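You operate a simulated robot arm through the tools that you are given. There is no shell and no other tool. Be economical: measure what you need, move in short steps, check, and stop when the job is done.

Carry out the task below with a simulated robot arm. There is one attempt and no reset: what you move stays moved.

JOB
Tip the clear beaker into the green; blue gasket into the square tin.
Fine: beaker back, tin lid shut. Set down upright: clear beaker. Where these are worked on the way, their far stop is far enough and under half their travel is too little: tin lid.

It is judged by the outcome, as a careful person would: the job done as asked, and still so three seconds after it is handed in. It fails if anything else is knocked over, pushed out of place, dropped, spilled or broken. Lids that push on must go on centred and level and be pressed home; caps that screw on are set level and turned clockwise until they are tight.

ROBOT AND FRAMES
A 7-joint arm with a fingered hand, fixed in place. Base frame: the origin is at the foot of the arm, x ahead of it, y to its left, z up. Units: cm, rad, N and s.
With the tool pointing down near the work surface it reaches from about 34 to 84 cm from the base axis. Its first joint turns from -2.007 to 2.007 rad. Payload 5 kg.
The tool frame sits at the grasp point between the pads (the TCP): z along the fingers, y along the line on which they close. The tips reach 3.2 cm beyond it. Largest opening 16 cm; the body of the gripper starts 8.9 cm behind the TCP. The gripper is a hand of 4 fingers: y runs from the thumb to the fingers, the wrist lies at [0, 0, -26.7] in the tool frame.
Orientation is that of the tool frame in the base frame, as a unit quaternion [x, y, z, w]. With the fingers straight down and closing along the base's y, the tool's x points along the base's -x, its y along +y and its z along -z.

CONTROLS
- The arm moves only by the tool nudge_tool. Its argument "targets" is a list of rows, each a list of 2 entries, a list of its own where there are three numbers: the shift along the tool's x, y, z in cm, then the turn, a rotation vector about the tool's x, y, z in rad. In form: [[[dx, dy, dz], [rx, ry, rz]], ...]. A call has 1 to 10 rows; each row is the pose to reach, as a shift and turn from the pose commanded when the call began, along the tool's axes at that moment. A row lasts 0.2 s, in which the tool goes at most 5 cm and 0.15 rad; a call with a longer step from one row to the next is refused whole. Where a pose cannot be reached the arm comes as near as it can. A force on the tool above 60 N (or 10 N above the force at the start of the call, whichever is more), or a blocked arm, ends the call early, and 0.2 s more pass. In this call time passes only in rows, and 0.2 s behind the last. The reply holds the time, the measured pose of the TCP, the force on the tool along the base axes, the opening and the grip force, in the units named above and with some noise, with the torque about the TCP (base axes, N m) and any sound that the robot's microphone picked up.
- Cameras (640 x 400 px; columns grow to the right, rows downward): "scene" is fixed at [39.86, -50.09, 130.89]; the picture's right is [0.76, -0.66, 0.00], its down [-0.34, -0.39, -0.86] and it looks along [0.56, 0.65, -0.51] (base axes); focal length 318 px, centre (320, 200). "wrist" rides on the gripper at [8, -0.4, -11.4] in the tool frame; the picture's right is [0.05, 1.00, 0.00], its down [-0.82, 0.04, -0.58] and it looks along [-0.58, 0.03, 0.82] (tool axes); focal length 265 px, centre (320, 200).
- grab_frame(camera): a new picture of that camera. It takes no simulated time.
- move_column(by): slides the trunk up (or, below 0, down) by that many cm; the arm rides with it, the base frame stays. It gives what a move gives, with no picture.
- move_fingers(finger1, finger2, finger3, thumb_bend): sets how far each is bent, from 0 (flat) to 1 (curled in); at 0.3 the hand is open as for a grip, at 0.7 the pads meet at the TCP. One left out holds its place. A second passes; each finger stops where it meets its share of the squeeze, and holds until it gets a number again. It is the only way to open and close the hand. It gives what a move gives, with no picture; readings hold the bend of each and the force on the fingers (four entries, about 0 where the hand has none), thumb and palm.
- measure_at(camera, pixels): for up to 12 pixels [column, row] of the newest picture of that camera ("zoom" is the newest enlarged one), the place [x, y, z] in the base frame of the surface seen there, good to about 0.3 cm. It takes no simulated time.
- inspect(camera, box): a new picture of the part [left, top, right, bottom] of that camera's present view, enlarged. It takes no simulated time.
- sign_off(): hands the job in; it is judged then, once.

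Work in short steps. Measure before you move; look again where a grasp or a placing could have gone wrong, and mend it. You have 80 turns and 46 pictures in all, those below and enlarged ones among them. Open the gripper and draw the arm clear of the work before you hand the job in, unless the task says otherwise; then end with one line.

The tools are called after ">>>" by a JSON object that holds its "name" and its "arguments". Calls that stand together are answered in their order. nudge_tool: Moves the arm, as the interface text tells. Its arguments: {"type":"object","properties":{"targets":{"type":"array","items":{"type":"array"}}},"required":["targets"]} The other tools are called the same way: move_column (by) slides the trunk up or down; move_fingers (finger1, finger2, finger3, thumb_bend) moves the fingers one by one; grab_frame (camera) takes a picture; measure_at (camera, pixels) gives the place of the surface under pixels of a picture; inspect (camera, box) takes an enlarged picture of a part of a camera's view; sign_off () hands the job in.

At the start:

```text
t: 0.0
tool_pos: [57.55, 3.12, 110.75]
orientation: [0.0, 1.0, 0.001, 0.001]
force: [-0.2, 0.0, -0.1]
wrist_torque: [-0.04, -0.03, -0.01]
gripper_width: 15.99
gripper_force: 0.1
shape: jaw
bend: [0.3, 0.3, 0.3, 0.3]
finger forces: [0.0, 0.0, 0.0, 0.1, 0.0, 0.0]
trunk travel left (down, up): [-77.5, 21.5]
```

scene: 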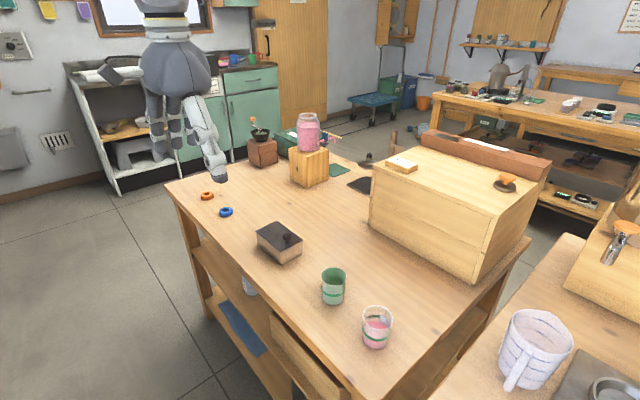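
wrist: 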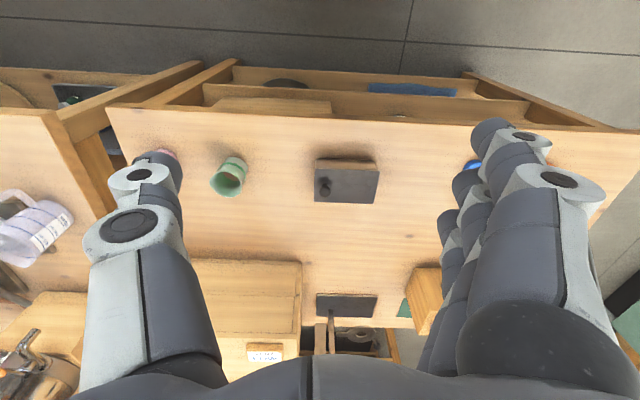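

The scene shows the clear beaker (pink liquid) near (376,328), green cup (333,285), tin (279,243), and blue gasket (226,212). I'll enlarge these before measuring.

>>> {"name": "inspect", "arguments": {"camera": "scene", "box": [230, 200, 430, 360]}}

>>> {"name": "measure_at", "arguments": {"camera": "scene", "pixels": [[226, 209], [226, 216], [219, 211], [233, 212], [207, 195], [257, 240], [270, 225], [302, 239], [279, 258], [300, 255], [350, 290], [290, 238]]}}

```text
2.50 times, centred on (330, 280) of scene
```

zoom: 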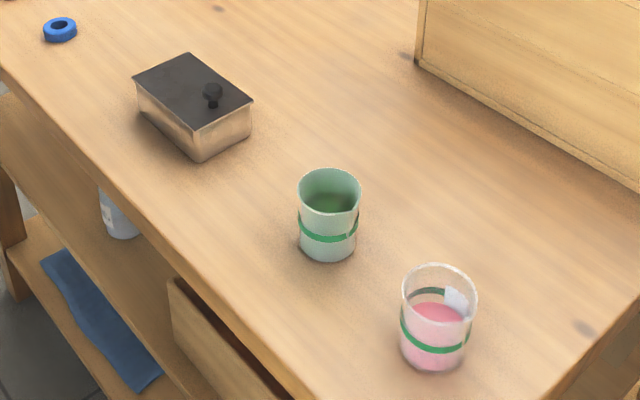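

```text
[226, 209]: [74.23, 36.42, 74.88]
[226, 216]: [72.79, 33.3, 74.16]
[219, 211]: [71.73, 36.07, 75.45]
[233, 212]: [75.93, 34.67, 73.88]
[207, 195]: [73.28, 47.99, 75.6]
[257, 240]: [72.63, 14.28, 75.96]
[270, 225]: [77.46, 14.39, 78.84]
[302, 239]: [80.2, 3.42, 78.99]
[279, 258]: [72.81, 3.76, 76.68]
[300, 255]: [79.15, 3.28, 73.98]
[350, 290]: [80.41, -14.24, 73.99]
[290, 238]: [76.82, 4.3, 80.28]
```

The tin has a dark lid with a knob near its -y end; whether it's hinged or sliding needs a closer look. I'll enlarge it and measure cups.

>>> {"name": "inspect", "arguments": {"camera": "scene", "box": [245, 212, 315, 268]}}

>>> {"name": "inspect", "arguments": {"camera": "wrist", "box": [290, 140, 400, 220]}}

>>> {"name": "measure_at", "arguments": {"camera": "scene", "pixels": [[333, 303], [324, 272], [342, 272], [333, 267], [333, 277], [375, 346], [363, 312], [391, 316], [376, 306], [375, 330], [333, 285], [375, 340]]}}

```text
7.14 times, centred on (280, 240) of scene
```

zoom: 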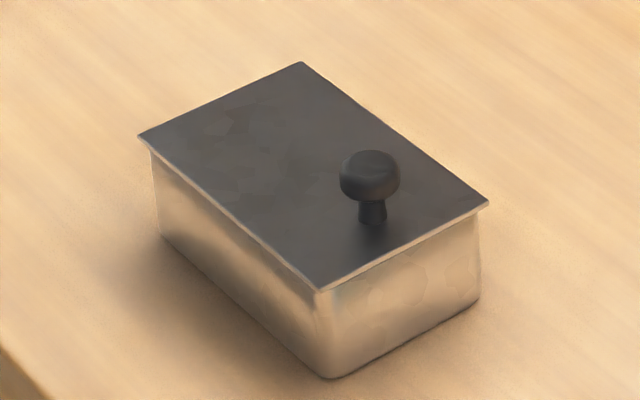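

```text
5.00 times, centred on (345, 180) of wrist
```

zoom: 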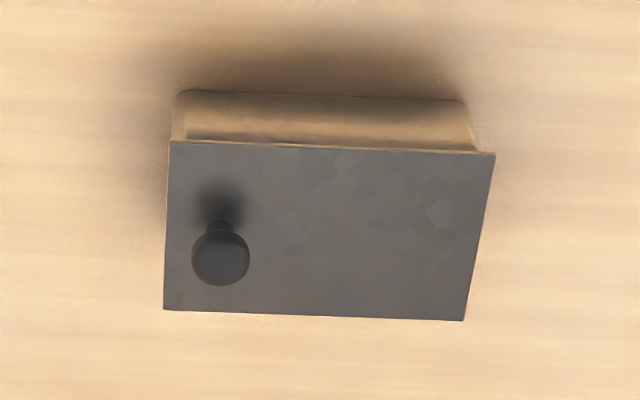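

```text
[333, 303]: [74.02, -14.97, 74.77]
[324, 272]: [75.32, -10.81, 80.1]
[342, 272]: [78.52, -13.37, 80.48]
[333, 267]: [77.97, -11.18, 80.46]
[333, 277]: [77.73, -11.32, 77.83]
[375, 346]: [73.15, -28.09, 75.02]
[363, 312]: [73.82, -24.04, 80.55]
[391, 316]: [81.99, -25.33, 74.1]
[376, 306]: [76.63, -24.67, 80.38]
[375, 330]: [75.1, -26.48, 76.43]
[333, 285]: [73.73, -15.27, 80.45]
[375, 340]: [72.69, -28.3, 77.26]
```

I'll measure the hand's own fingertips in the wrist view to learn finger spread, since this decides how I grip.

>>> {"name": "grab_frame", "arguments": {"camera": "wrist"}}

>>> {"name": "measure_at", "arguments": {"camera": "wrist", "pixels": [[490, 130], [524, 136], [470, 180], [447, 220], [447, 250], [558, 180], [158, 160], [141, 174], [128, 226], [472, 163], [423, 375], [460, 300]]}}

>>> {"name": "inspect", "arguments": {"camera": "scene", "box": [120, 60, 260, 200]}}

```text
40 pictures are left
```

wrist: 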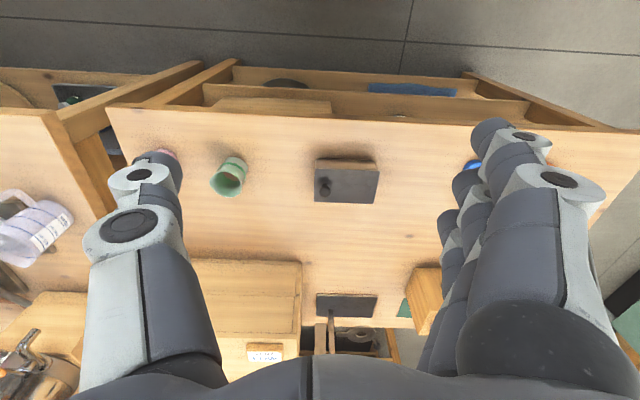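

```text
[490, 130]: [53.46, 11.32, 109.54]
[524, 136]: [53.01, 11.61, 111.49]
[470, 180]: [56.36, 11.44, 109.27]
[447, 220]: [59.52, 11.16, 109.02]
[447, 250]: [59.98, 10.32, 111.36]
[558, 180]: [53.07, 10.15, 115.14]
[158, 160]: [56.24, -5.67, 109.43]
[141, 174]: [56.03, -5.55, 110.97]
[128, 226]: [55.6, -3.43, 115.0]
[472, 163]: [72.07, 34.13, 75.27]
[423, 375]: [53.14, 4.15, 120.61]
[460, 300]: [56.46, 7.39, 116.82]
```

```text
2.86 times, centred on (190, 130) of scene
```

zoom: 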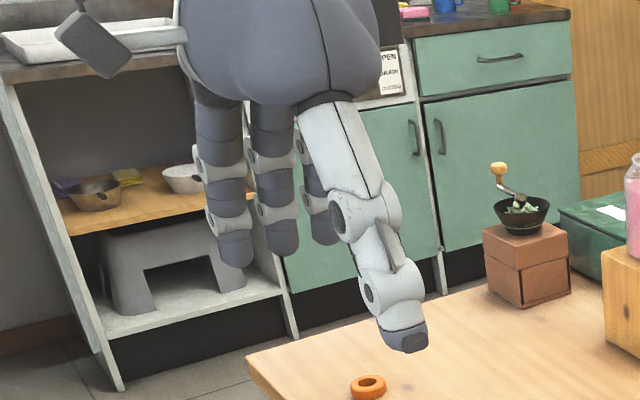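

Three fingers are spaced about 3.1 cm along tool x, so for side-gripping the beaker I need clearances. I measure the table's near edge and surroundings.

>>> {"name": "measure_at", "arguments": {"camera": "wrist", "pixels": [[200, 122], [300, 126], [400, 130], [111, 112], [200, 116], [230, 75], [300, 95], [400, 110], [300, 275], [345, 305], [240, 275], [300, 118]]}}

>>> {"name": "measure_at", "arguments": {"camera": "scene", "pixels": [[200, 245], [300, 358], [340, 392], [400, 375], [376, 185], [478, 280], [170, 187], [440, 355]]}}

```text
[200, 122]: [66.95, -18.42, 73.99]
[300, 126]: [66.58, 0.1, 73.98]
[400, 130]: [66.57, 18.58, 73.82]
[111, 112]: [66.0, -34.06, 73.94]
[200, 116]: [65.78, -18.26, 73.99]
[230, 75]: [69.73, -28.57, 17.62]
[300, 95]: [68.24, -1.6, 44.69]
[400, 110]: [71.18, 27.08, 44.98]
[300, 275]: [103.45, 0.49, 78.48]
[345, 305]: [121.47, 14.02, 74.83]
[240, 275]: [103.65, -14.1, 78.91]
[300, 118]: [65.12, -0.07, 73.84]
```

```text
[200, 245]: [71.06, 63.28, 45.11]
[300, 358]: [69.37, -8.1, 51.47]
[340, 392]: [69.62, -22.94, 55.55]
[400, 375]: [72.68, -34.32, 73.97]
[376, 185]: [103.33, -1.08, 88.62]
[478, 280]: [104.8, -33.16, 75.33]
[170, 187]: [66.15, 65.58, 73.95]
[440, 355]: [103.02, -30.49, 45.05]
```

Table edge is at x≈65 and the beaker centre near (74.5,-26.6). I'll take the arm in front of the beaker, off the table edge, while pitching the hand up to near-horizontal.

>>> {"name": "nudge_tool", "arguments": {"targets": [[[-0.1, -2.95, 1.0], [0, -0.14, 0]], [[-0.2, -5.9, 2.0], [0, -0.28, 0]], [[-0.3, -8.85, 3.0], [0, -0.42, 0]], [[-0.4, -11.8, 4.0], [0, -0.56, 0]], [[-0.5, -14.75, 5.0], [0, -0.7, 0]], [[-0.6, -17.7, 6.0], [0, -0.84, 0]], [[-0.7, -20.65, 7.0], [0, -0.98, 0]], [[-0.8, -23.6, 8.0], [0, -1.12, 0]], [[-0.9, -26.55, 9.0], [0, -1.26, 0]], [[-1.0, -29.5, 10.0], [0, -1.4, 0]]]}}

```text
t: 2.2
tool_pos: [58.48, -26.19, 100.6]
orientation: [0.001, 0.764, 0.0, 0.645]
force: [-0.1, -0.2, -0.1]
wrist_torque: [-0.01, 0.0, -0.02]
gripper_width: 16.0
gripper_force: 0.1
shape: jaw
bend: [0.3, 0.3, 0.3, 0.3]
finger forces: [0.1, 0.0, 0.1, 0.1, 0.1, 0.0]
out of reach, approached as far as the arm can: row 5
trunk travel left (down, up): [-77.5, 21.5]
```

Horizontal hand pose reached (about 10° nose-down). I lower the trunk and check which finger is the lowest while partly pre-closing.

>>> {"name": "move_column", "arguments": {"by": -17}}

>>> {"name": "move_fingers", "arguments": {"finger1": 0.4, "finger2": 0.4, "finger3": 0.2, "thumb_bend": 0.4}}

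>>> {"name": "grab_frame", "arguments": {"camera": "scene"}}

>>> {"name": "grab_frame", "arguments": {"camera": "wrist"}}

```text
t: 4.1
tool_pos: [58.44, -26.24, 83.52]
orientation: [0.0, 0.765, 0.0, 0.644]
force: [0.2, 0.3, 0.2]
wrist_torque: [0.02, 0.0, 0.05]
gripper_width: 15.98
gripper_force: 0.0
shape: jaw
bend: [0.3, 0.3, 0.3, 0.3]
finger forces: [0.0, 0.0, 0.1, 0.0, 0.1, 0.1]
trunk travel left (down, up): [-60.5, 38.5]
```

```text
t: 5.1
tool_pos: [58.41, -26.27, 83.56]
orientation: [0.0, 0.765, 0.001, 0.644]
force: [-0.1, 0.6, -0.1]
wrist_torque: [-0.01, -0.01, 0.03]
gripper_width: 13.24
gripper_force: 0.0
shape: fingers
bend: [0.4, 0.4, 0.2, 0.4]
finger forces: [0.0, 0.1, 0.1, 0.1, 0.1, 0.0]
trunk travel left (down, up): [-60.5, 38.5]
```

```text
38 pictures are left
```

scene: 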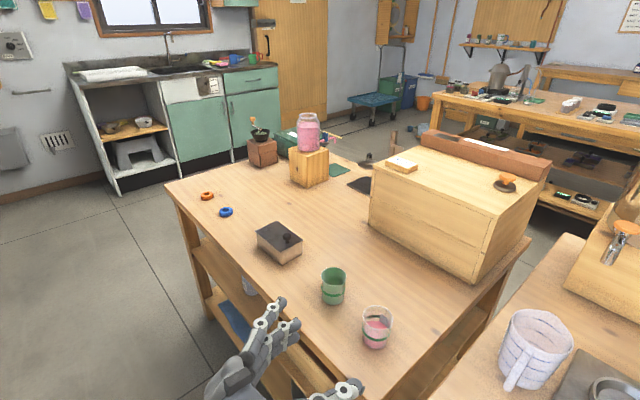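

```text
37 pictures are left
```

wrist: 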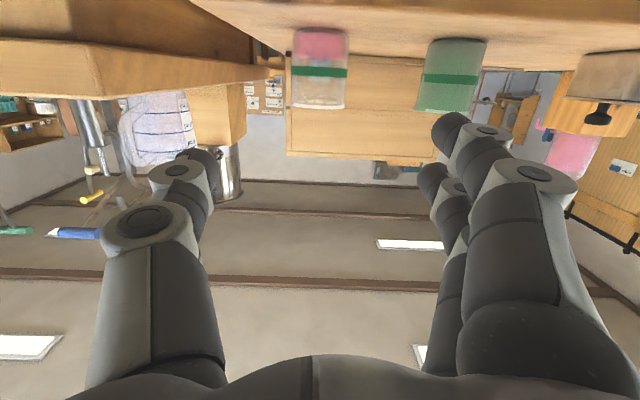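

Finger3 (bent 0.2) is the upper one, furthest from the camera; finger1 is lowest. I measure the beaker and green cup from this view.

>>> {"name": "measure_at", "arguments": {"camera": "wrist", "pixels": [[297, 70], [320, 73], [343, 72], [320, 102], [320, 35], [296, 100], [342, 103], [450, 80], [421, 85], [474, 85], [448, 105], [455, 45]]}}

```text
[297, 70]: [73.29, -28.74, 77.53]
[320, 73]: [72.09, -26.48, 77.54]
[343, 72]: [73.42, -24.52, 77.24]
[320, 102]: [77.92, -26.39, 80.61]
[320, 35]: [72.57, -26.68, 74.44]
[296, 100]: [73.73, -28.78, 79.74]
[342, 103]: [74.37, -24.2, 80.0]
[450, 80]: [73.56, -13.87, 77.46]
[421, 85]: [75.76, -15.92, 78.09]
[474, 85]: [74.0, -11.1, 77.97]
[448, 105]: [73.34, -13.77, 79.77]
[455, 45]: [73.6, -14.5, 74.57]
```

Beaker centre ≈(75.0,-26.5), rim 80.6; green centre ≈(76.1,-13.4). I set finger3 less wide, lower to z≈79.

>>> {"name": "move_fingers", "arguments": {"finger3": 0.35}}

>>> {"name": "move_column", "arguments": {"by": -4.4}}

```text
t: 6.1
tool_pos: [58.35, -26.33, 83.56]
orientation: [-0.001, 0.765, 0.001, 0.644]
force: [-0.2, 0.8, -0.2]
wrist_torque: [0.01, 0.02, -0.01]
gripper_width: 13.23
gripper_force: 0.0
shape: fingers
bend: [0.4, 0.4, 0.35, 0.4]
finger forces: [0.0, 0.0, 0.0, 0.0, 0.0, 0.0]
trunk travel left (down, up): [-60.5, 38.5]
```

```text
t: 7.0
tool_pos: [58.44, -26.18, 79.11]
orientation: [0.0, 0.765, 0.0, 0.644]
force: [0.6, -0.1, -0.3]
wrist_torque: [0.01, 0.02, 0.0]
gripper_width: 13.22
gripper_force: 0.2
shape: fingers
bend: [0.4, 0.4, 0.35, 0.4]
finger forces: [0.1, 0.1, 0.0, 0.1, 0.0, 0.0]
trunk travel left (down, up): [-56.1, 42.9]
```

Now at z 79.1; advance 8 cm along +x first and check force and pose.

>>> {"name": "nudge_tool", "arguments": {"targets": [[[-0.45, -0.1, 2.63], [0, 0, 0]], [[-0.91, -0.2, 5.25], [0, 0, 0]], [[-1.36, -0.25, 7.88], [0, 0, 0]]]}}

>>> {"name": "grab_frame", "arguments": {"camera": "scene"}}

```text
t: 7.8
tool_pos: [66.33, -26.47, 78.95]
orientation: [0.0, 0.765, 0.001, 0.644]
force: [0.4, -0.1, 0.2]
wrist_torque: [0.02, 0.05, 0.04]
gripper_width: 13.21
gripper_force: 0.0
shape: fingers
bend: [0.4, 0.4, 0.35, 0.4]
finger forces: [0.1, 0.0, 0.0, 0.0, 0.0, 0.0]
trunk travel left (down, up): [-56.1, 42.9]
```

```text
36 pictures are left
```

scene: 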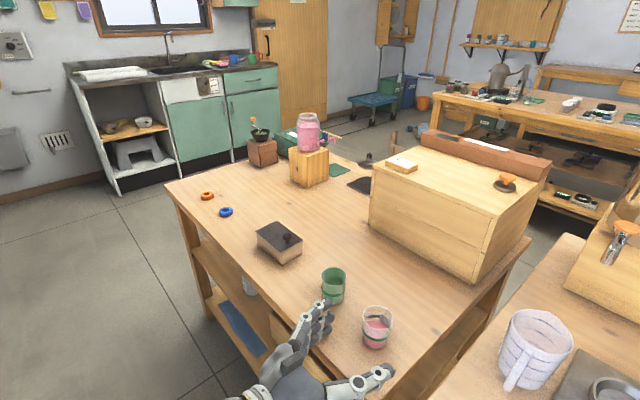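

Fingers straddle the beaker; the finger side passes near the green cup, so I enlarge and measure clearance.

>>> {"name": "inspect", "arguments": {"camera": "scene", "box": [270, 250, 410, 400]}}

>>> {"name": "measure_at", "arguments": {"camera": "scene", "pixels": [[323, 304], [330, 315], [328, 326], [386, 370]]}}

```text
2.67 times, centred on (340, 325) of scene
```

zoom: 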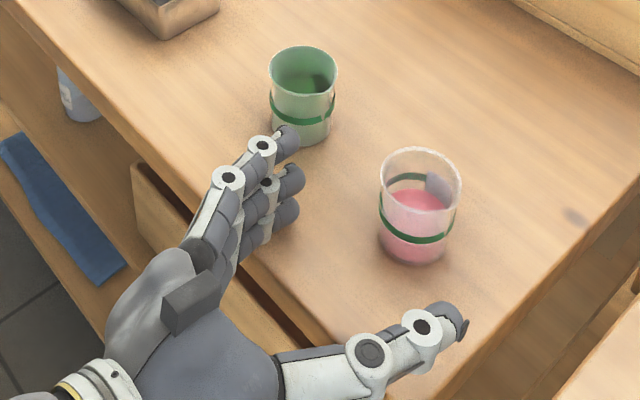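

```text
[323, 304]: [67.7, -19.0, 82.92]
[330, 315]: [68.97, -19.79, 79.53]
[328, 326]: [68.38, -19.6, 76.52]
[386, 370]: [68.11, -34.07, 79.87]
```

Clearance to the green cup is ~2 cm. Advance the remaining 8.6 cm to x≈75.

>>> {"name": "nudge_tool", "arguments": {"targets": [[[-0.4, 0, 2.2], [0, 0, 0]], [[-0.75, 0, 4.3], [0, 0, 0]], [[-1.1, 0, 6.4], [0, 0, 0]], [[-1.45, 0, 8.4], [0, 0, 0]]]}}

>>> {"name": "inspect", "arguments": {"camera": "scene", "box": [290, 240, 440, 390]}}

```text
t: 8.8
tool_pos: [74.9, -26.63, 79.25]
orientation: [0.001, 0.765, 0.0, 0.644]
force: [-0.8, -0.4, 0.8]
wrist_torque: [-0.02, 0.0, 0.0]
gripper_width: 13.21
gripper_force: 0.1
shape: fingers
bend: [0.4, 0.4, 0.35, 0.4]
finger forces: [0.1, 0.1, 0.1, 0.1, 0.0, 0.0]
trunk travel left (down, up): [-56.1, 42.9]
```

```text
2.67 times, centred on (365, 315) of scene
```

zoom: 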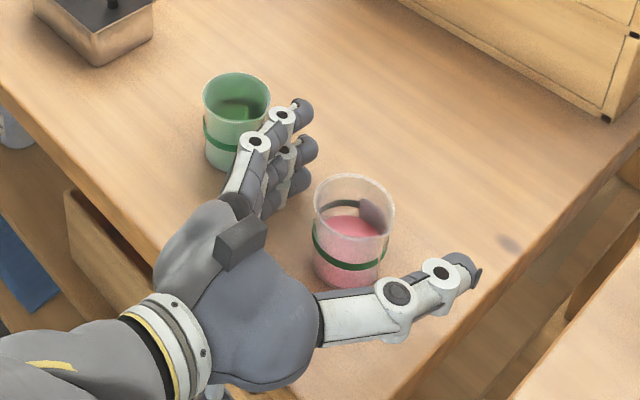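

Beaker is centred between thumb and fingers. Close finger1, finger2 and thumb gradually; finger3 stays open.

>>> {"name": "move_fingers", "arguments": {"finger1": 0.54, "finger2": 0.54, "thumb_bend": 0.54}}

>>> {"name": "move_fingers", "arguments": {"finger1": 0.68, "finger2": 0.68, "thumb_bend": 0.68}}

>>> {"name": "inspect", "arguments": {"camera": "scene", "box": [310, 260, 430, 380]}}

```text
t: 9.8
tool_pos: [74.98, -26.52, 79.12]
orientation: [0.0, 0.765, 0.001, 0.644]
force: [-0.2, -0.6, -0.4]
wrist_torque: [0.0, 0.01, 0.01]
gripper_width: 7.64
gripper_force: 0.1
shape: fingers
bend: [0.54, 0.54, 0.35, 0.54]
finger forces: [0.0, 0.0, 0.0, 0.0, 0.0, 0.0]
trunk travel left (down, up): [-56.1, 42.9]
```

```text
t: 10.8
tool_pos: [74.98, -26.54, 79.15]
orientation: [0.001, 0.765, 0.0, 0.644]
force: [-0.1, 0.4, 0.3]
wrist_torque: [0.03, -0.03, 0.01]
gripper_width: 3.81
gripper_force: 8.6
shape: fingers
bend: [0.65, 0.65, 0.35, 0.66]
finger forces: [2.9, 5.3, 0.0, 0.1, 8.0, 0.0]
trunk travel left (down, up): [-56.1, 42.9]
```

```text
3.33 times, centred on (370, 320) of scene
```

zoom: 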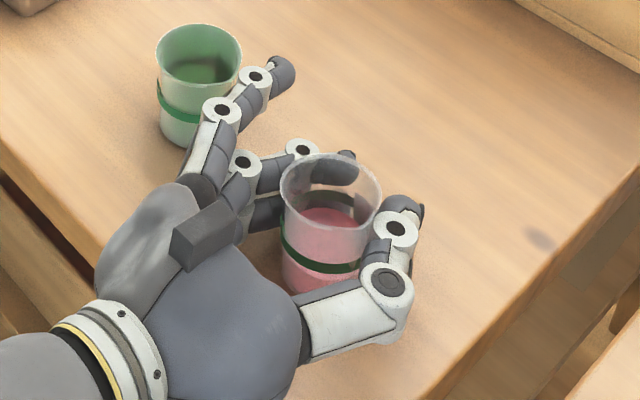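

Contact made (thumb 8 N, fingers 3+5 N). I squeeze a bit more for a firm hold, then lift slightly.

>>> {"name": "move_fingers", "arguments": {"finger1": 0.75, "finger2": 0.75, "thumb_bend": 0.75}}

>>> {"name": "move_column", "arguments": {"by": 2}}

>>> {"name": "inspect", "arguments": {"camera": "scene", "box": [310, 250, 430, 370]}}

```text
t: 11.8
tool_pos: [74.98, -26.62, 79.08]
orientation: [0.0, 0.765, 0.0, 0.644]
force: [0.4, -0.6, 0.1]
wrist_torque: [-0.02, 0.0, -0.02]
gripper_width: 3.17
gripper_force: 19.2
shape: fingers
bend: [0.69, 0.72, 0.35, 0.71]
finger forces: [7.9, 11.6, 0.0, 0.0, 18.5, 0.0]
trunk travel left (down, up): [-56.1, 42.9]
```

```text
t: 12.5
tool_pos: [74.97, -26.58, 81.11]
orientation: [-0.001, 0.765, 0.001, 0.644]
force: [0.3, 0.4, -1.0]
wrist_torque: [0.02, -0.04, -0.01]
gripper_width: 3.14
gripper_force: 19.0
shape: fingers
bend: [0.69, 0.72, 0.35, 0.71]
finger forces: [8.3, 11.8, 0.0, 0.1, 18.4, 0.0]
trunk travel left (down, up): [-58.1, 40.9]
```

```text
3.33 times, centred on (370, 310) of scene
```

zoom: 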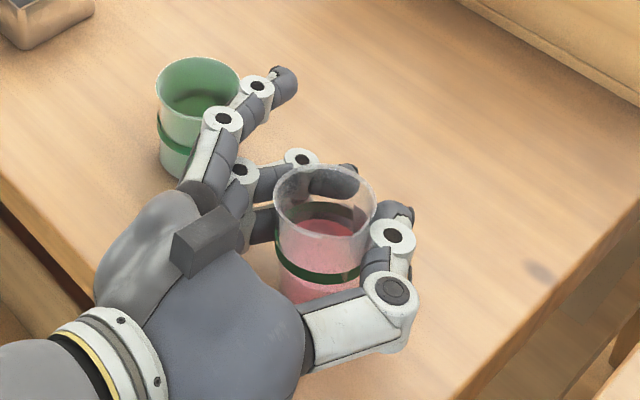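

Beaker is lifted, level. I'll measure its rim relative to the TCP for the pour geometry.

>>> {"name": "measure_at", "arguments": {"camera": "zoom", "pixels": [[322, 236], [277, 205], [374, 200], [326, 167], [197, 60], [197, 117], [320, 225]]}}

>>> {"name": "move_column", "arguments": {"by": 10}}

```text
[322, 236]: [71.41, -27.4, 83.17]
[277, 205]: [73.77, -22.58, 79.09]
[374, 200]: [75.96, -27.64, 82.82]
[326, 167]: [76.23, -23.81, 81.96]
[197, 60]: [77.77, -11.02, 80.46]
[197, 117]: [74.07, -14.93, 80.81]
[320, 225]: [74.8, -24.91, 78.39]
```

```text
t: 13.8
tool_pos: [74.95, -26.61, 91.19]
orientation: [-0.001, 0.765, 0.001, 0.644]
force: [0.8, 0.7, -1.0]
wrist_torque: [-0.02, 0.02, 0.01]
gripper_width: 3.16
gripper_force: 19.0
shape: fingers
bend: [0.69, 0.72, 0.35, 0.71]
finger forces: [8.3, 11.8, 0.1, 0.0, 18.4, 0.0]
trunk travel left (down, up): [-68.1, 30.9]
```

Rim sits ~1.6 above TCP and beaker axis ~1 cm behind TCP, 0.9 cm to the left. I check the neighbouring jug/bench location before yawing the hand toward the green cup.

>>> {"name": "measure_at", "arguments": {"camera": "scene", "pixels": [[535, 350], [510, 380], [570, 340], [590, 240], [480, 395]]}}

```text
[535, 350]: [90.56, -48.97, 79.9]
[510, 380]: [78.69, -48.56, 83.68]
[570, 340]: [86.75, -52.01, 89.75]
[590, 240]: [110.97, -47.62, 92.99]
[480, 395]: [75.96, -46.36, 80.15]
```

The jug is at about (80–88,-49), so I'll yaw only 45° while upright, carrying the beaker to just beside/above the green cup, staying at z≈91.

>>> {"name": "nudge_tool", "arguments": {"targets": [[[0, 1.39, 0], [-0.097, 0, -0.017]], [[0, 2.78, 0], [-0.193, 0, -0.033]], [[0, 4.16, 0], [-0.29, 0, -0.05]], [[0, 5.55, 0], [-0.387, 0, -0.067]], [[0, 6.94, 0], [-0.483, 0, -0.083]], [[0, 8.33, 0], [-0.58, 0, -0.1]], [[0, 9.71, 0], [-0.676, 0, -0.117]], [[0, 11.1, 0], [-0.773, 0, -0.1335]]]}}

>>> {"name": "grab_frame", "arguments": {"camera": "scene"}}

```text
t: 15.6
tool_pos: [74.97, -15.41, 91.19]
orientation: [-0.294, 0.706, 0.248, 0.595]
force: [-0.5, 0.6, -1.2]
wrist_torque: [-0.01, -0.03, 0.06]
gripper_width: 3.12
gripper_force: 19.6
shape: fingers
bend: [0.69, 0.72, 0.35, 0.71]
finger forces: [8.3, 11.5, 0.1, 0.0, 18.6, 0.0]
trunk travel left (down, up): [-68.1, 30.9]
```

```text
31 pictures are left
```

scene: 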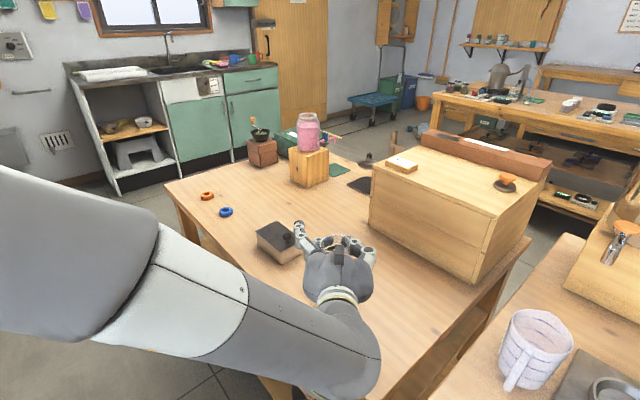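

Beaker is beside/above the green cup, level. Now tilt 40° (before spilling angle) while yawing to 75° and lowering to TCP z 88.

>>> {"name": "nudge_tool", "arguments": {"targets": [[[0.39, -0.18, 0.08], [-0.058, 0.085, -0.033]], [[0.78, -0.36, 0.16], [-0.116, 0.17, -0.066]], [[1.17, -0.54, 0.25], [-0.174, 0.256, -0.099]], [[1.57, -0.72, 0.33], [-0.232, 0.341, -0.133]], [[1.96, -0.9, 0.41], [-0.29, 0.426, -0.166]], [[2.35, -1.08, 0.49], [-0.347, 0.511, -0.199]], [[2.74, -1.26, 0.57], [-0.405, 0.596, -0.232]], [[3.13, -1.44, 0.656], [-0.463, 0.682, -0.265]]]}}

>>> {"name": "inspect", "arguments": {"camera": "scene", "box": [270, 200, 430, 340]}}

>>> {"name": "grab_frame", "arguments": {"camera": "wrist"}}

```text
t: 17.4
tool_pos: [76.18, -16.38, 87.65]
orientation: [-0.571, 0.746, 0.209, 0.272]
force: [0.4, 0.1, -1.1]
wrist_torque: [0.0, -0.03, -0.01]
gripper_width: 3.12
gripper_force: 19.2
shape: fingers
bend: [0.69, 0.72, 0.35, 0.71]
finger forces: [8.5, 11.7, 0.0, 0.1, 18.8, 0.0]
trunk travel left (down, up): [-68.1, 30.9]
```

```text
2.86 times, centred on (350, 270) of scene
```

zoom: 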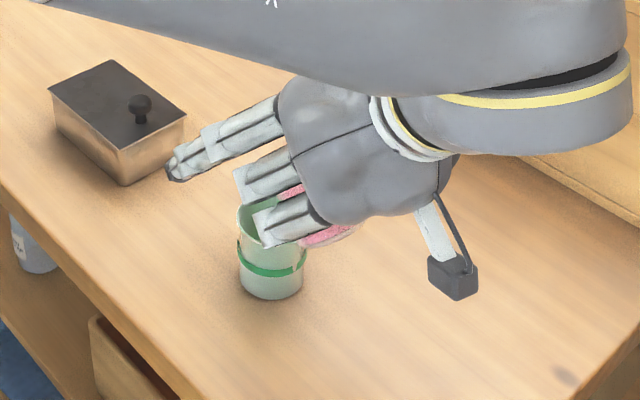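

```text
29 pictures are left
```

wrist: 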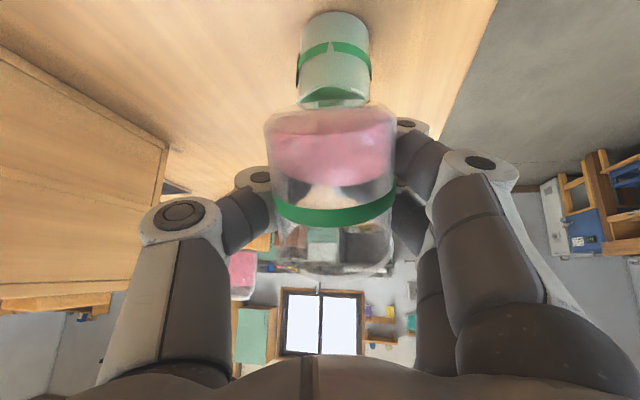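

Beaker is aligned laterally with the green cup and the liquid is still in. Now tilt slowly on to ~75°, lowering the lip to just above the cup.

>>> {"name": "nudge_tool", "arguments": {"targets": [[[0.13, 0, 0.2], [0, 0.061, 0]], [[0.27, 0, 0.4], [0, 0.122, 0]], [[0.42, 0, 0.6], [0, 0.183, 0]], [[0.57, 0, 0.82], [0, 0.244, 0]], [[0.72, 0, 1.03], [0, 0.305, 0]], [[0.85, 0, 1.2], [0, 0.366, 0]], [[0.93, 0, 1.4], [0, 0.428, 0]], [[1.0, 0, 1.58], [0, 0.489, 0]], [[1.07, 0, 1.76], [0, 0.55, 0]], [[1.13, 0, 1.95], [0, 0.611, 0]]]}}

>>> {"name": "inspect", "arguments": {"camera": "scene", "box": [270, 200, 430, 340]}}

>>> {"name": "grab_frame", "arguments": {"camera": "wrist"}}

```text
t: 19.6
tool_pos: [76.2, -15.93, 85.63]
orientation: [-0.607, 0.793, 0.027, 0.035]
force: [-0.1, -0.2, -0.9]
wrist_torque: [0.02, 0.01, 0.04]
gripper_width: 3.12
gripper_force: 19.1
shape: fingers
bend: [0.69, 0.72, 0.35, 0.71]
finger forces: [8.3, 11.6, 0.0, 0.1, 18.6, 0.0]
trunk travel left (down, up): [-68.1, 30.9]
```

```text
2.86 times, centred on (350, 270) of scene
```

zoom: 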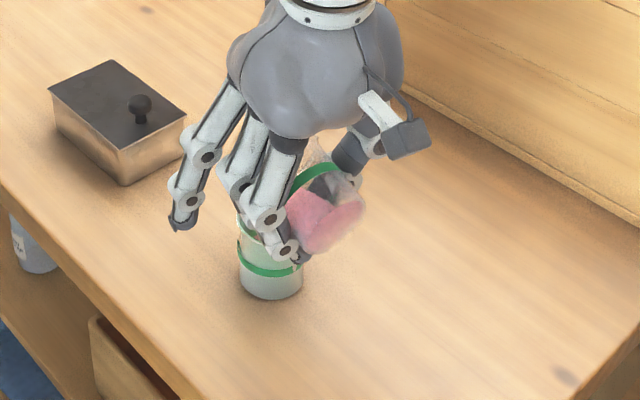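

```text
27 pictures are left
```

wrist: 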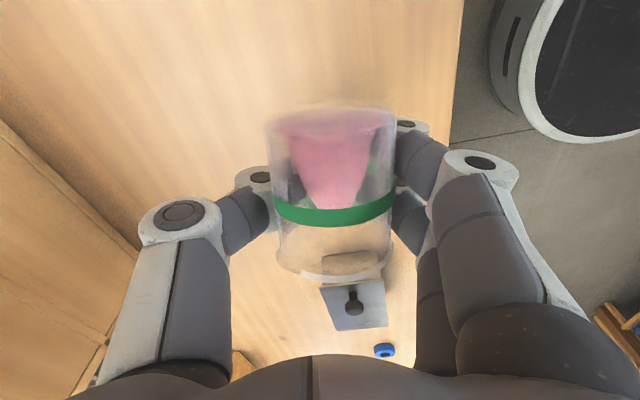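

Liquid is forming toward the lip. I check actual beaker position in the hand (bottom disc) and cup rim to confirm the lip is over the green cup.

>>> {"name": "measure_at", "arguments": {"camera": "zoom", "pixels": [[335, 225], [318, 250], [360, 205], [310, 200], [300, 185], [330, 165], [245, 222], [262, 278]]}}

>>> {"name": "measure_at", "arguments": {"camera": "wrist", "pixels": [[330, 108], [270, 125], [395, 125], [330, 275], [280, 255], [388, 255], [330, 215]]}}

```text
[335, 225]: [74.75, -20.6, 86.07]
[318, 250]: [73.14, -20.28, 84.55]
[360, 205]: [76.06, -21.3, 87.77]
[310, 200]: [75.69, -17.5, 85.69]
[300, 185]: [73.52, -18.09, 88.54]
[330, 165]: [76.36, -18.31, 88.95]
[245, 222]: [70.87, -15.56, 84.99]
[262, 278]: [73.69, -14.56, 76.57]
```

```text
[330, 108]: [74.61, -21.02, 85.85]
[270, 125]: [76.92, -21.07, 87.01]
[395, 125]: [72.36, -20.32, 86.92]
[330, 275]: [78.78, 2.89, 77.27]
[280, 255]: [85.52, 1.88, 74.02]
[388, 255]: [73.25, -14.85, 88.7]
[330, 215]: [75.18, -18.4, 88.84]
```

Lip is computed at ≈(76.5,-13.9,84.9), inside the cup's mouth (centre 76.0,-13.15). Continue tilting slowly to ~125°, with a small sideways correction.

>>> {"name": "nudge_tool", "arguments": {"targets": [[[-0.13, 0.15, 0.12], [0, 0.087, 0]], [[-0.26, 0.3, 0.22], [0, 0.174, 0]], [[-0.4, 0.4, 0.32], [0, 0.262, 0]], [[-0.57, 0.4, 0.35], [0, 0.349, 0]], [[-0.75, 0.4, 0.35], [0, 0.436, 0]], [[-0.95, 0.4, 0.3], [0, 0.524, 0]], [[-1.15, 0.4, 0.25], [0, 0.611, 0]], [[-1.35, 0.4, 0.2], [0, 0.698, 0]], [[-1.55, 0.4, 0.15], [0, 0.785, 0]], [[-1.75, 0.4, 0.1], [0, 0.873, 0]]]}}

>>> {"name": "inspect", "arguments": {"camera": "scene", "box": [270, 200, 430, 340]}}

>>> {"name": "grab_frame", "arguments": {"camera": "wrist"}}

```text
t: 21.8
tool_pos: [76.35, -14.14, 85.78]
orientation: [-0.562, 0.733, -0.232, -0.304]
force: [0.1, -0.5, -0.7]
wrist_torque: [0.02, 0.0, 0.01]
gripper_width: 3.14
gripper_force: 19.2
shape: fingers
bend: [0.69, 0.72, 0.35, 0.71]
finger forces: [8.2, 11.5, 0.1, 0.1, 18.7, 0.0]
trunk travel left (down, up): [-68.1, 30.9]
```

```text
2.86 times, centred on (350, 270) of scene
```

zoom: 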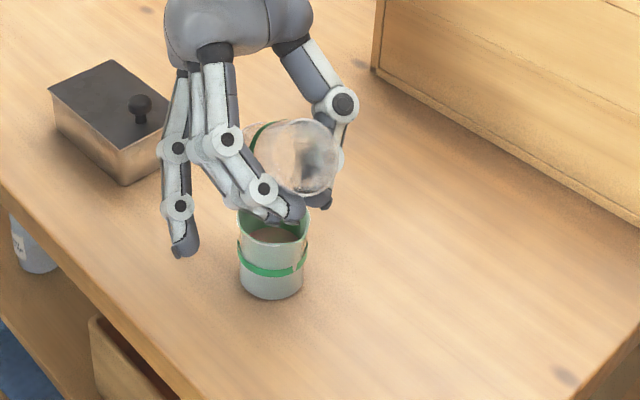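

```text
25 pictures are left
```

wrist: 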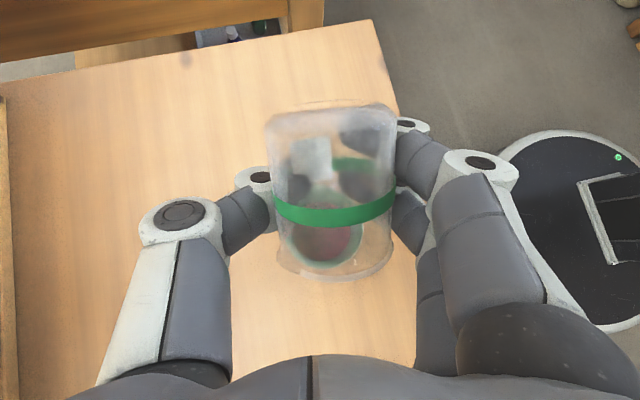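

Beaker appears empty and the green cup holds the pink liquid, with none on the table. I hold briefly, then tilt back while rising.

>>> {"name": "nudge_tool", "arguments": {"targets": [[[0, 0, 0], [0, 0, 0]], [[0, 0, 0], [0, 0, 0]], [[0.7, 0, -0.4], [0, -0.1, 0]], [[1.4, 0, -0.8], [0, -0.22, 0]], [[2.1, 0, -1.1], [0, -0.35, 0]], [[2.8, 0, -1.4], [0, -0.48, 0]], [[3.3, 0, -1.6], [0, -0.61, 0]], [[3.89, 0, -1.77], [0, -0.74, 0]], [[3.89, 0, -1.77], [0, -0.873, 0]]]}}

>>> {"name": "grab_frame", "arguments": {"camera": "wrist"}}

```text
t: 23.8
tool_pos: [75.84, -15.75, 89.77]
orientation: [-0.608, 0.793, 0.029, 0.038]
force: [-0.1, 0.8, -0.7]
wrist_torque: [0.01, -0.03, 0.03]
gripper_width: 3.11
gripper_force: 19.3
shape: fingers
bend: [0.69, 0.72, 0.35, 0.71]
finger forces: [8.3, 11.4, 0.1, 0.0, 18.6, 0.1]
trunk travel left (down, up): [-68.1, 30.9]
```

```text
24 pictures are left
```

wrist: 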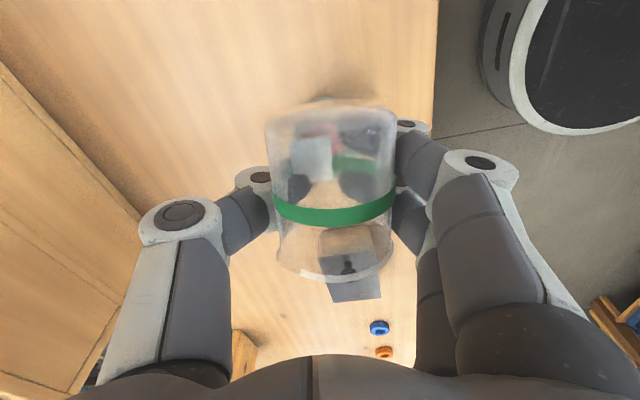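

Empty. Now carry it back over its original spot while returning to the grasp orientation (two calls).

>>> {"name": "nudge_tool", "arguments": {"targets": [[[1.23, -0.24, -0.26], [0.0746, -0.0868, 0.0804]], [[2.46, -0.48, -0.52], [0.149, -0.1736, 0.1609]], [[3.69, -0.71, -0.79], [0.2238, -0.2604, 0.2413]], [[4.92, -0.95, -1.05], [0.2984, -0.3473, 0.3218]], [[6.16, -1.19, -1.31], [0.373, -0.4341, 0.4022]], [[7.39, -1.43, -1.57], [0.4476, -0.5209, 0.4826]], [[8.62, -1.66, -1.84], [0.5222, -0.6077, 0.5631]], [[9.85, -1.9, -2.1], [0.5968, -0.6945, 0.6435]], [[11.08, -2.14, -2.36], [0.6714, -0.7813, 0.724]]]}}

>>> {"name": "nudge_tool", "arguments": {"targets": [[[0, 0, 0], [0.069, -0.08, 0.0743]], [[0, 0, 0], [0.138, -0.16, 0.1486]], [[0, 0, 0], [0.2067, -0.2405, 0.2228]], [[0, 0, 0], [0.2756, -0.3207, 0.2971]]]}}

>>> {"name": "inspect", "arguments": {"camera": "scene", "box": [290, 220, 450, 360]}}

```text
t: 25.8
tool_pos: [74.97, -27.11, 91.0]
orientation: [-0.201, 0.842, 0.007, 0.5]
force: [0.0, -0.7, -1.4]
wrist_torque: [0.0, -0.02, 0.01]
gripper_width: 3.1
gripper_force: 18.5
shape: fingers
bend: [0.69, 0.72, 0.35, 0.71]
finger forces: [8.3, 11.5, 0.0, 0.1, 18.3, 0.1]
trunk travel left (down, up): [-68.1, 30.9]
```

```text
t: 26.8
tool_pos: [75.05, -27.11, 91.08]
orientation: [0.0, 0.766, -0.003, 0.643]
force: [-0.4, -0.3, 0.1]
wrist_torque: [-0.03, 0.02, 0.02]
gripper_width: 3.09
gripper_force: 19.1
shape: fingers
bend: [0.69, 0.72, 0.35, 0.71]
finger forces: [8.0, 11.4, 0.0, 0.0, 18.1, 0.1]
trunk travel left (down, up): [-68.1, 30.9]
```

```text
2.86 times, centred on (370, 290) of scene
```

zoom: 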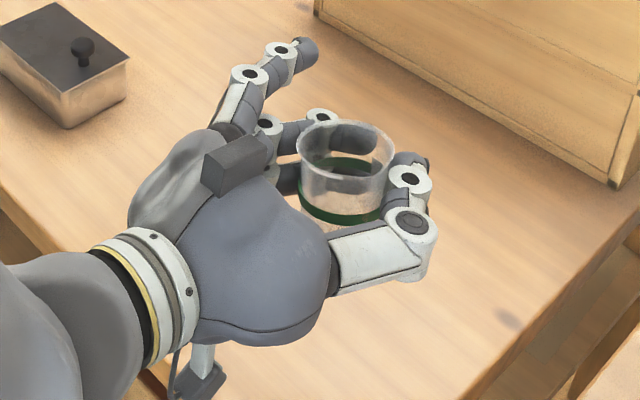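

Upright and empty. I measure the beaker in the wrist view to set it down at its original spot (75.0,-26.55).

>>> {"name": "grab_frame", "arguments": {"camera": "wrist"}}

>>> {"name": "measure_at", "arguments": {"camera": "wrist", "pixels": [[273, 205], [332, 222], [392, 205], [332, 215], [330, 125], [275, 195], [390, 195], [268, 130], [394, 130], [330, 100], [330, 265]]}}

>>> {"name": "measure_at", "arguments": {"camera": "zoom", "pixels": [[346, 121], [298, 150], [340, 178], [392, 158]]}}

```text
22 pictures are left
```

wrist: 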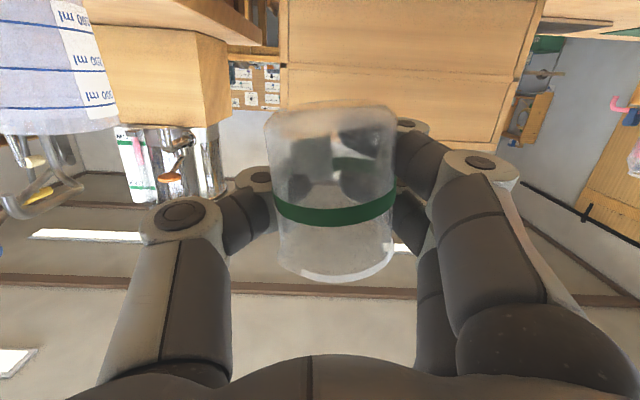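

```text
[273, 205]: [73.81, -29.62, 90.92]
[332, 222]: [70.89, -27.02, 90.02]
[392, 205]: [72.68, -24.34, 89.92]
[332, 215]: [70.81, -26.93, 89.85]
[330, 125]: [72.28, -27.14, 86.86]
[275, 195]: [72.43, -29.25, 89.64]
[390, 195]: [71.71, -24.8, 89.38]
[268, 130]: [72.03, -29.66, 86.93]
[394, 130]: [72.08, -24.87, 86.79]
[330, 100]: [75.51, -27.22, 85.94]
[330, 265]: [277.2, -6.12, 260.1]
```

```text
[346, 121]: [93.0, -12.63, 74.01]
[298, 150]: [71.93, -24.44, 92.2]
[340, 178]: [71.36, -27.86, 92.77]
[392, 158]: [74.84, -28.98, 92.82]
```

The beaker leans about 6° toward +y in the hand and its axis is ~1.3 cm behind TCP. I roll the hand to make it vertical and shift so it lands at (75.0,-26.55).

>>> {"name": "nudge_tool", "arguments": {"targets": [[[-0.11, 0.22, 0.64], [-0.009, 0, 0.054]], [[-0.22, 0.45, 1.28], [-0.019, 0, 0.108]]]}}

>>> {"name": "move_column", "arguments": {"by": -10.5}}

>>> {"name": "grab_frame", "arguments": {"camera": "wrist"}}

>>> {"name": "inspect", "arguments": {"camera": "scene", "box": [310, 260, 430, 380]}}

```text
t: 27.4
tool_pos: [76.32, -26.62, 91.21]
orientation: [0.033, 0.764, 0.04, 0.643]
force: [1.1, -0.2, -0.4]
wrist_torque: [0.0, 0.0, 0.02]
gripper_width: 3.09
gripper_force: 18.5
shape: fingers
bend: [0.69, 0.72, 0.35, 0.71]
finger forces: [8.0, 11.3, 0.0, 0.1, 18.3, 0.0]
trunk travel left (down, up): [-68.1, 30.9]
```

```text
t: 28.8
tool_pos: [76.32, -26.74, 80.63]
orientation: [0.033, 0.764, 0.04, 0.643]
force: [0.8, -0.6, 0.0]
wrist_torque: [0.03, 0.0, 0.02]
gripper_width: 3.08
gripper_force: 18.5
shape: fingers
bend: [0.69, 0.72, 0.35, 0.71]
finger forces: [8.0, 11.4, 0.0, 0.1, 18.1, 0.1]
trunk travel left (down, up): [-57.6, 41.4]
```

```text
21 pictures are left
```

wrist: 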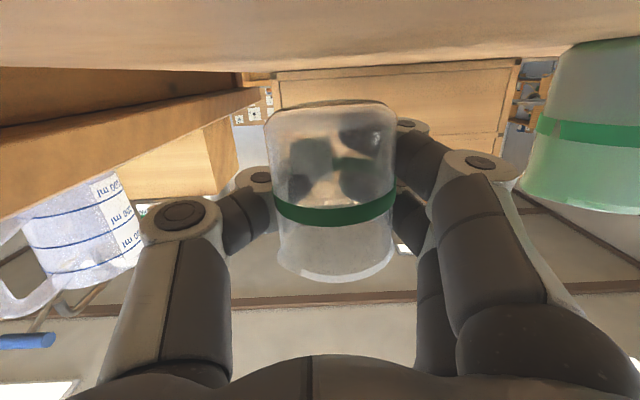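

```text
3.33 times, centred on (370, 320) of scene
```

zoom: 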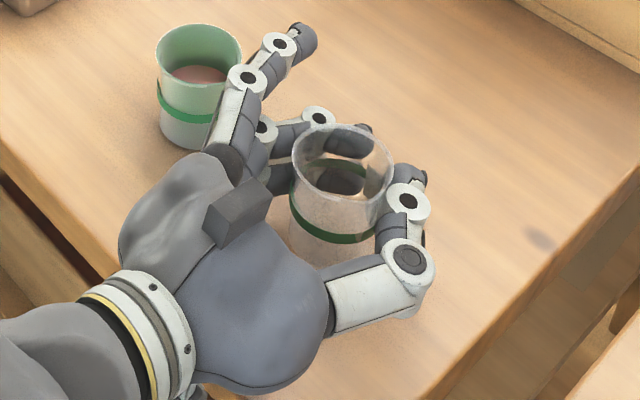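

The beaker now looks vertical. Lower the last ~1.5 cm in steps, watching force.

>>> {"name": "move_column", "arguments": {"by": -1.2}}

>>> {"name": "move_column", "arguments": {"by": -0.3}}

>>> {"name": "inspect", "arguments": {"camera": "scene", "box": [310, 260, 430, 380]}}

```text
t: 29.4
tool_pos: [76.28, -26.64, 79.33]
orientation: [0.034, 0.765, 0.04, 0.642]
force: [0.1, 0.0, -0.8]
wrist_torque: [0.02, -0.01, -0.03]
gripper_width: 3.11
gripper_force: 18.7
shape: fingers
bend: [0.69, 0.72, 0.35, 0.71]
finger forces: [8.1, 11.4, 0.0, 0.1, 18.2, 0.0]
trunk travel left (down, up): [-56.4, 42.6]
```

```text
t: 29.9
tool_pos: [76.22, -26.63, 79.01]
orientation: [0.034, 0.764, 0.04, 0.643]
force: [0.0, -0.2, -0.6]
wrist_torque: [-0.02, -0.01, 0.01]
gripper_width: 3.11
gripper_force: 18.3
shape: fingers
bend: [0.69, 0.72, 0.35, 0.71]
finger forces: [8.1, 11.3, 0.0, 0.0, 18.2, 0.0]
trunk travel left (down, up): [-56.1, 42.9]
```

```text
3.33 times, centred on (370, 320) of scene
```

zoom: 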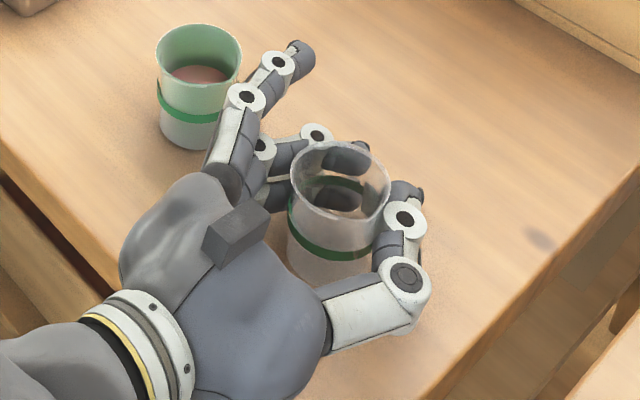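

No contact force yet; lower a bit more in small steps.

>>> {"name": "move_column", "arguments": {"by": -0.25}}

>>> {"name": "move_column", "arguments": {"by": -0.2}}

```text
t: 30.4
tool_pos: [76.26, -26.67, 78.91]
orientation: [0.034, 0.764, 0.039, 0.643]
force: [0.6, -0.1, 0.4]
wrist_torque: [0.01, 0.0, 0.02]
gripper_width: 3.11
gripper_force: 19.1
shape: fingers
bend: [0.69, 0.72, 0.35, 0.71]
finger forces: [8.3, 11.3, 0.1, 0.0, 18.1, 0.0]
trunk travel left (down, up): [-55.8, 43.2]
```

```text
t: 30.9
tool_pos: [76.24, -26.58, 78.82]
orientation: [0.032, 0.763, 0.041, 0.644]
force: [-0.7, 0.1, 8.8]
wrist_torque: [0.16, -0.02, 0.03]
gripper_width: 3.1
gripper_force: 19.1
shape: fingers
bend: [0.69, 0.73, 0.35, 0.71]
finger forces: [8.5, 10.5, 0.0, 0.0, 18.5, 0.0]
trunk travel left (down, up): [-55.6, 43.4]
```

Contact felt (8.8 N). Ease off 0.15 and release gradually.

>>> {"name": "move_column", "arguments": {"by": 0.15}}

>>> {"name": "move_fingers", "arguments": {"finger1": 0.64, "finger2": 0.64, "thumb_bend": 0.64}}

>>> {"name": "move_fingers", "arguments": {"finger1": 0.4, "finger2": 0.4, "thumb_bend": 0.4}}

>>> {"name": "inspect", "arguments": {"camera": "scene", "box": [310, 260, 430, 380]}}

```text
t: 31.4
tool_pos: [76.27, -26.65, 78.81]
orientation: [0.033, 0.764, 0.04, 0.643]
force: [0.9, -1.6, 6.6]
wrist_torque: [0.12, -0.08, -0.01]
gripper_width: 3.1
gripper_force: 19.0
shape: fingers
bend: [0.69, 0.73, 0.35, 0.71]
finger forces: [8.9, 10.6, 0.0, 0.0, 18.7, 0.1]
trunk travel left (down, up): [-55.8, 43.2]
```

```text
t: 32.4
tool_pos: [76.37, -26.66, 78.64]
orientation: [0.034, 0.765, 0.04, 0.642]
force: [-0.5, -0.3, -0.4]
wrist_torque: [0.0, -0.01, 0.01]
gripper_width: 4.06
gripper_force: 1.0
shape: fingers
bend: [0.64, 0.64, 0.35, 0.64]
finger forces: [0.1, 0.6, 0.0, 0.0, 0.8, 0.1]
trunk travel left (down, up): [-55.8, 43.2]
```

```text
t: 33.4
tool_pos: [76.31, -26.74, 78.73]
orientation: [0.035, 0.765, 0.04, 0.642]
force: [-0.7, -0.4, 0.2]
wrist_torque: [-0.04, 0.03, -0.02]
gripper_width: 13.04
gripper_force: 0.0
shape: fingers
bend: [0.4, 0.4, 0.35, 0.4]
finger forces: [0.0, 0.0, 0.0, 0.1, 0.1, 0.1]
trunk travel left (down, up): [-55.8, 43.2]
```

```text
3.33 times, centred on (370, 320) of scene
```

zoom: 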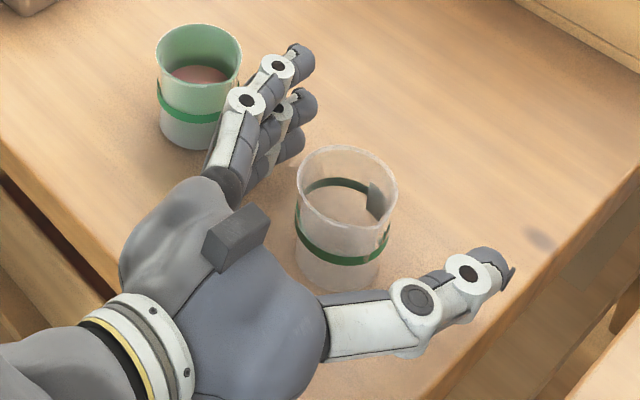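

Beaker stands upright at its original spot (rim centre ≈(378,315) vs originally (378,314)). Retract straight back along -x.

>>> {"name": "nudge_tool", "arguments": {"targets": [[[0.5, 0, -2.9], [0, 0, 0]], [[1.0, 0, -5.9], [0, 0, 0]], [[1.7, 0, -9.8], [0, 0, 0]], [[2.4, 0, -13.8], [0, 0, 0]], [[3.0, 0, -17.3], [0, 0, 0]]]}}

>>> {"name": "move_column", "arguments": {"by": 24}}

>>> {"name": "grab_frame", "arguments": {"camera": "scene"}}

```text
t: 34.6
tool_pos: [58.54, -26.72, 78.67]
orientation: [0.033, 0.764, 0.04, 0.643]
force: [-0.2, 0.7, -0.2]
wrist_torque: [0.01, 0.01, 0.0]
gripper_width: 13.07
gripper_force: 0.0
shape: fingers
bend: [0.4, 0.4, 0.35, 0.4]
finger forces: [0.0, 0.0, 0.0, 0.0, 0.0, 0.1]
trunk travel left (down, up): [-55.8, 43.2]
```

```text
t: 37.1
tool_pos: [58.73, -26.73, 102.58]
orientation: [0.034, 0.765, 0.04, 0.642]
force: [0.5, -0.1, 0.4]
wrist_torque: [0.02, 0.02, 0.03]
gripper_width: 13.1
gripper_force: 0.1
shape: fingers
bend: [0.4, 0.4, 0.35, 0.4]
finger forces: [0.1, 0.0, 0.0, 0.1, 0.0, 0.0]
trunk travel left (down, up): [-79.8, 19.2]
```

```text
17 pictures are left
```

scene: 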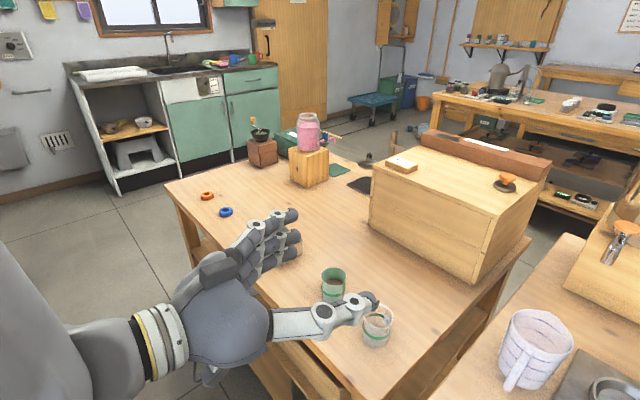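

Liquid is in the green cup, everything else is in place; 17 pictures left. Next: move above the tin's knob (≈(75.9,4.95,~81)) with the hand pointing down, closing along base x (so a hinged lid can pivot between the pads).

>>> {"name": "nudge_tool", "arguments": {"targets": [[[0.31, 3.47, 2.0], [-0.0638, 0.0723, -0.0847]], [[0.63, 6.93, 3.99], [-0.1276, 0.1445, -0.1693]], [[0.94, 10.4, 5.98], [-0.1914, 0.2168, -0.254]], [[1.26, 13.87, 7.98], [-0.2552, 0.2891, -0.3387]], [[1.57, 17.33, 9.97], [-0.319, 0.3614, -0.4234]], [[1.89, 20.8, 11.97], [-0.3828, 0.4336, -0.508]], [[2.2, 24.27, 13.96], [-0.4466, 0.5059, -0.5927]], [[2.52, 27.73, 15.96], [-0.5103, 0.5782, -0.6774]], [[2.83, 31.2, 17.95], [-0.5741, 0.6505, -0.762]]]}}

>>> {"name": "nudge_tool", "arguments": {"targets": [[[0, 0, 0], [-0.0639, 0.0724, -0.0848]], [[0, 0, 0], [-0.1278, 0.1448, -0.1697]], [[0, 0, 0], [-0.1918, 0.2172, -0.2545]], [[0, 0, 0], [-0.2557, 0.2897, -0.3394]], [[0, 0, 0], [-0.3196, 0.3621, -0.4242]], [[0, 0, 0], [-0.3835, 0.4345, -0.5091]], [[0, 0, 0], [-0.4475, 0.5069, -0.5939]]]}}

>>> {"name": "move_fingers", "arguments": {"finger1": 1.0, "finger2": 0.6, "finger3": 1.0, "thumb_bend": 0.6}}

>>> {"name": "inspect", "arguments": {"camera": "scene", "box": [220, 130, 380, 270]}}

```text
t: 39.1
tool_pos: [75.99, 5.08, 99.95]
orientation: [-0.434, 0.839, 0.019, 0.327]
force: [-0.3, -0.3, 0.3]
wrist_torque: [0.01, 0.03, -0.02]
gripper_width: 13.08
gripper_force: 0.1
shape: fingers
bend: [0.4, 0.4, 0.35, 0.4]
finger forces: [0.0, 0.1, 0.0, 0.0, 0.0, 0.0]
trunk travel left (down, up): [-79.8, 19.2]
```

```text
t: 40.7
tool_pos: [75.89, 4.91, 99.99]
orientation: [0.708, -0.706, 0.0, 0.0]
force: [-1.0, -0.1, 0.1]
wrist_torque: [0.02, 0.01, 0.01]
gripper_width: 13.07
gripper_force: 0.1
shape: fingers
bend: [0.4, 0.4, 0.35, 0.4]
finger forces: [0.0, 0.1, 0.1, 0.0, 0.1, 0.0]
trunk travel left (down, up): [-79.8, 19.2]
```

```text
t: 41.7
tool_pos: [75.93, 4.97, 99.94]
orientation: [0.707, -0.707, 0.001, 0.0]
force: [0.5, -0.5, -0.1]
wrist_torque: [-0.04, 0.01, -0.01]
gripper_width: 5.53
gripper_force: 0.0
shape: fingers
bend: [1.0, 0.6, 1.0, 0.6]
finger forces: [0.0, 0.0, 0.1, 0.0, 0.0, 0.0]
trunk travel left (down, up): [-79.8, 19.2]
```

```text
2.86 times, centred on (300, 200) of scene
```

zoom: 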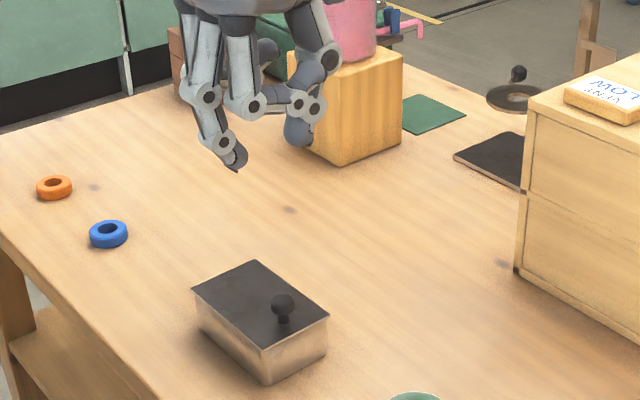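

Outer fingers are curled away. I measure pinch fingertips' heights and the knob.

>>> {"name": "measure_at", "arguments": {"camera": "zoom", "pixels": [[236, 164], [228, 150], [298, 142], [298, 130], [248, 112], [300, 112], [282, 297], [282, 304], [283, 313], [283, 322], [274, 303], [292, 303]]}}

```text
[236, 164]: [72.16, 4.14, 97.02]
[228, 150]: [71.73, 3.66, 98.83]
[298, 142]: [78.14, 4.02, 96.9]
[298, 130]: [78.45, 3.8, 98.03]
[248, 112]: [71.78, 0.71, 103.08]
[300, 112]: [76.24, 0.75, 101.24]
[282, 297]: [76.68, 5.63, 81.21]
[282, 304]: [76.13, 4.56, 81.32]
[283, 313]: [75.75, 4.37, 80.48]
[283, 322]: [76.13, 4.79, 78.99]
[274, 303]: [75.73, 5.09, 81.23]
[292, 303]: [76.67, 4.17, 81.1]
```

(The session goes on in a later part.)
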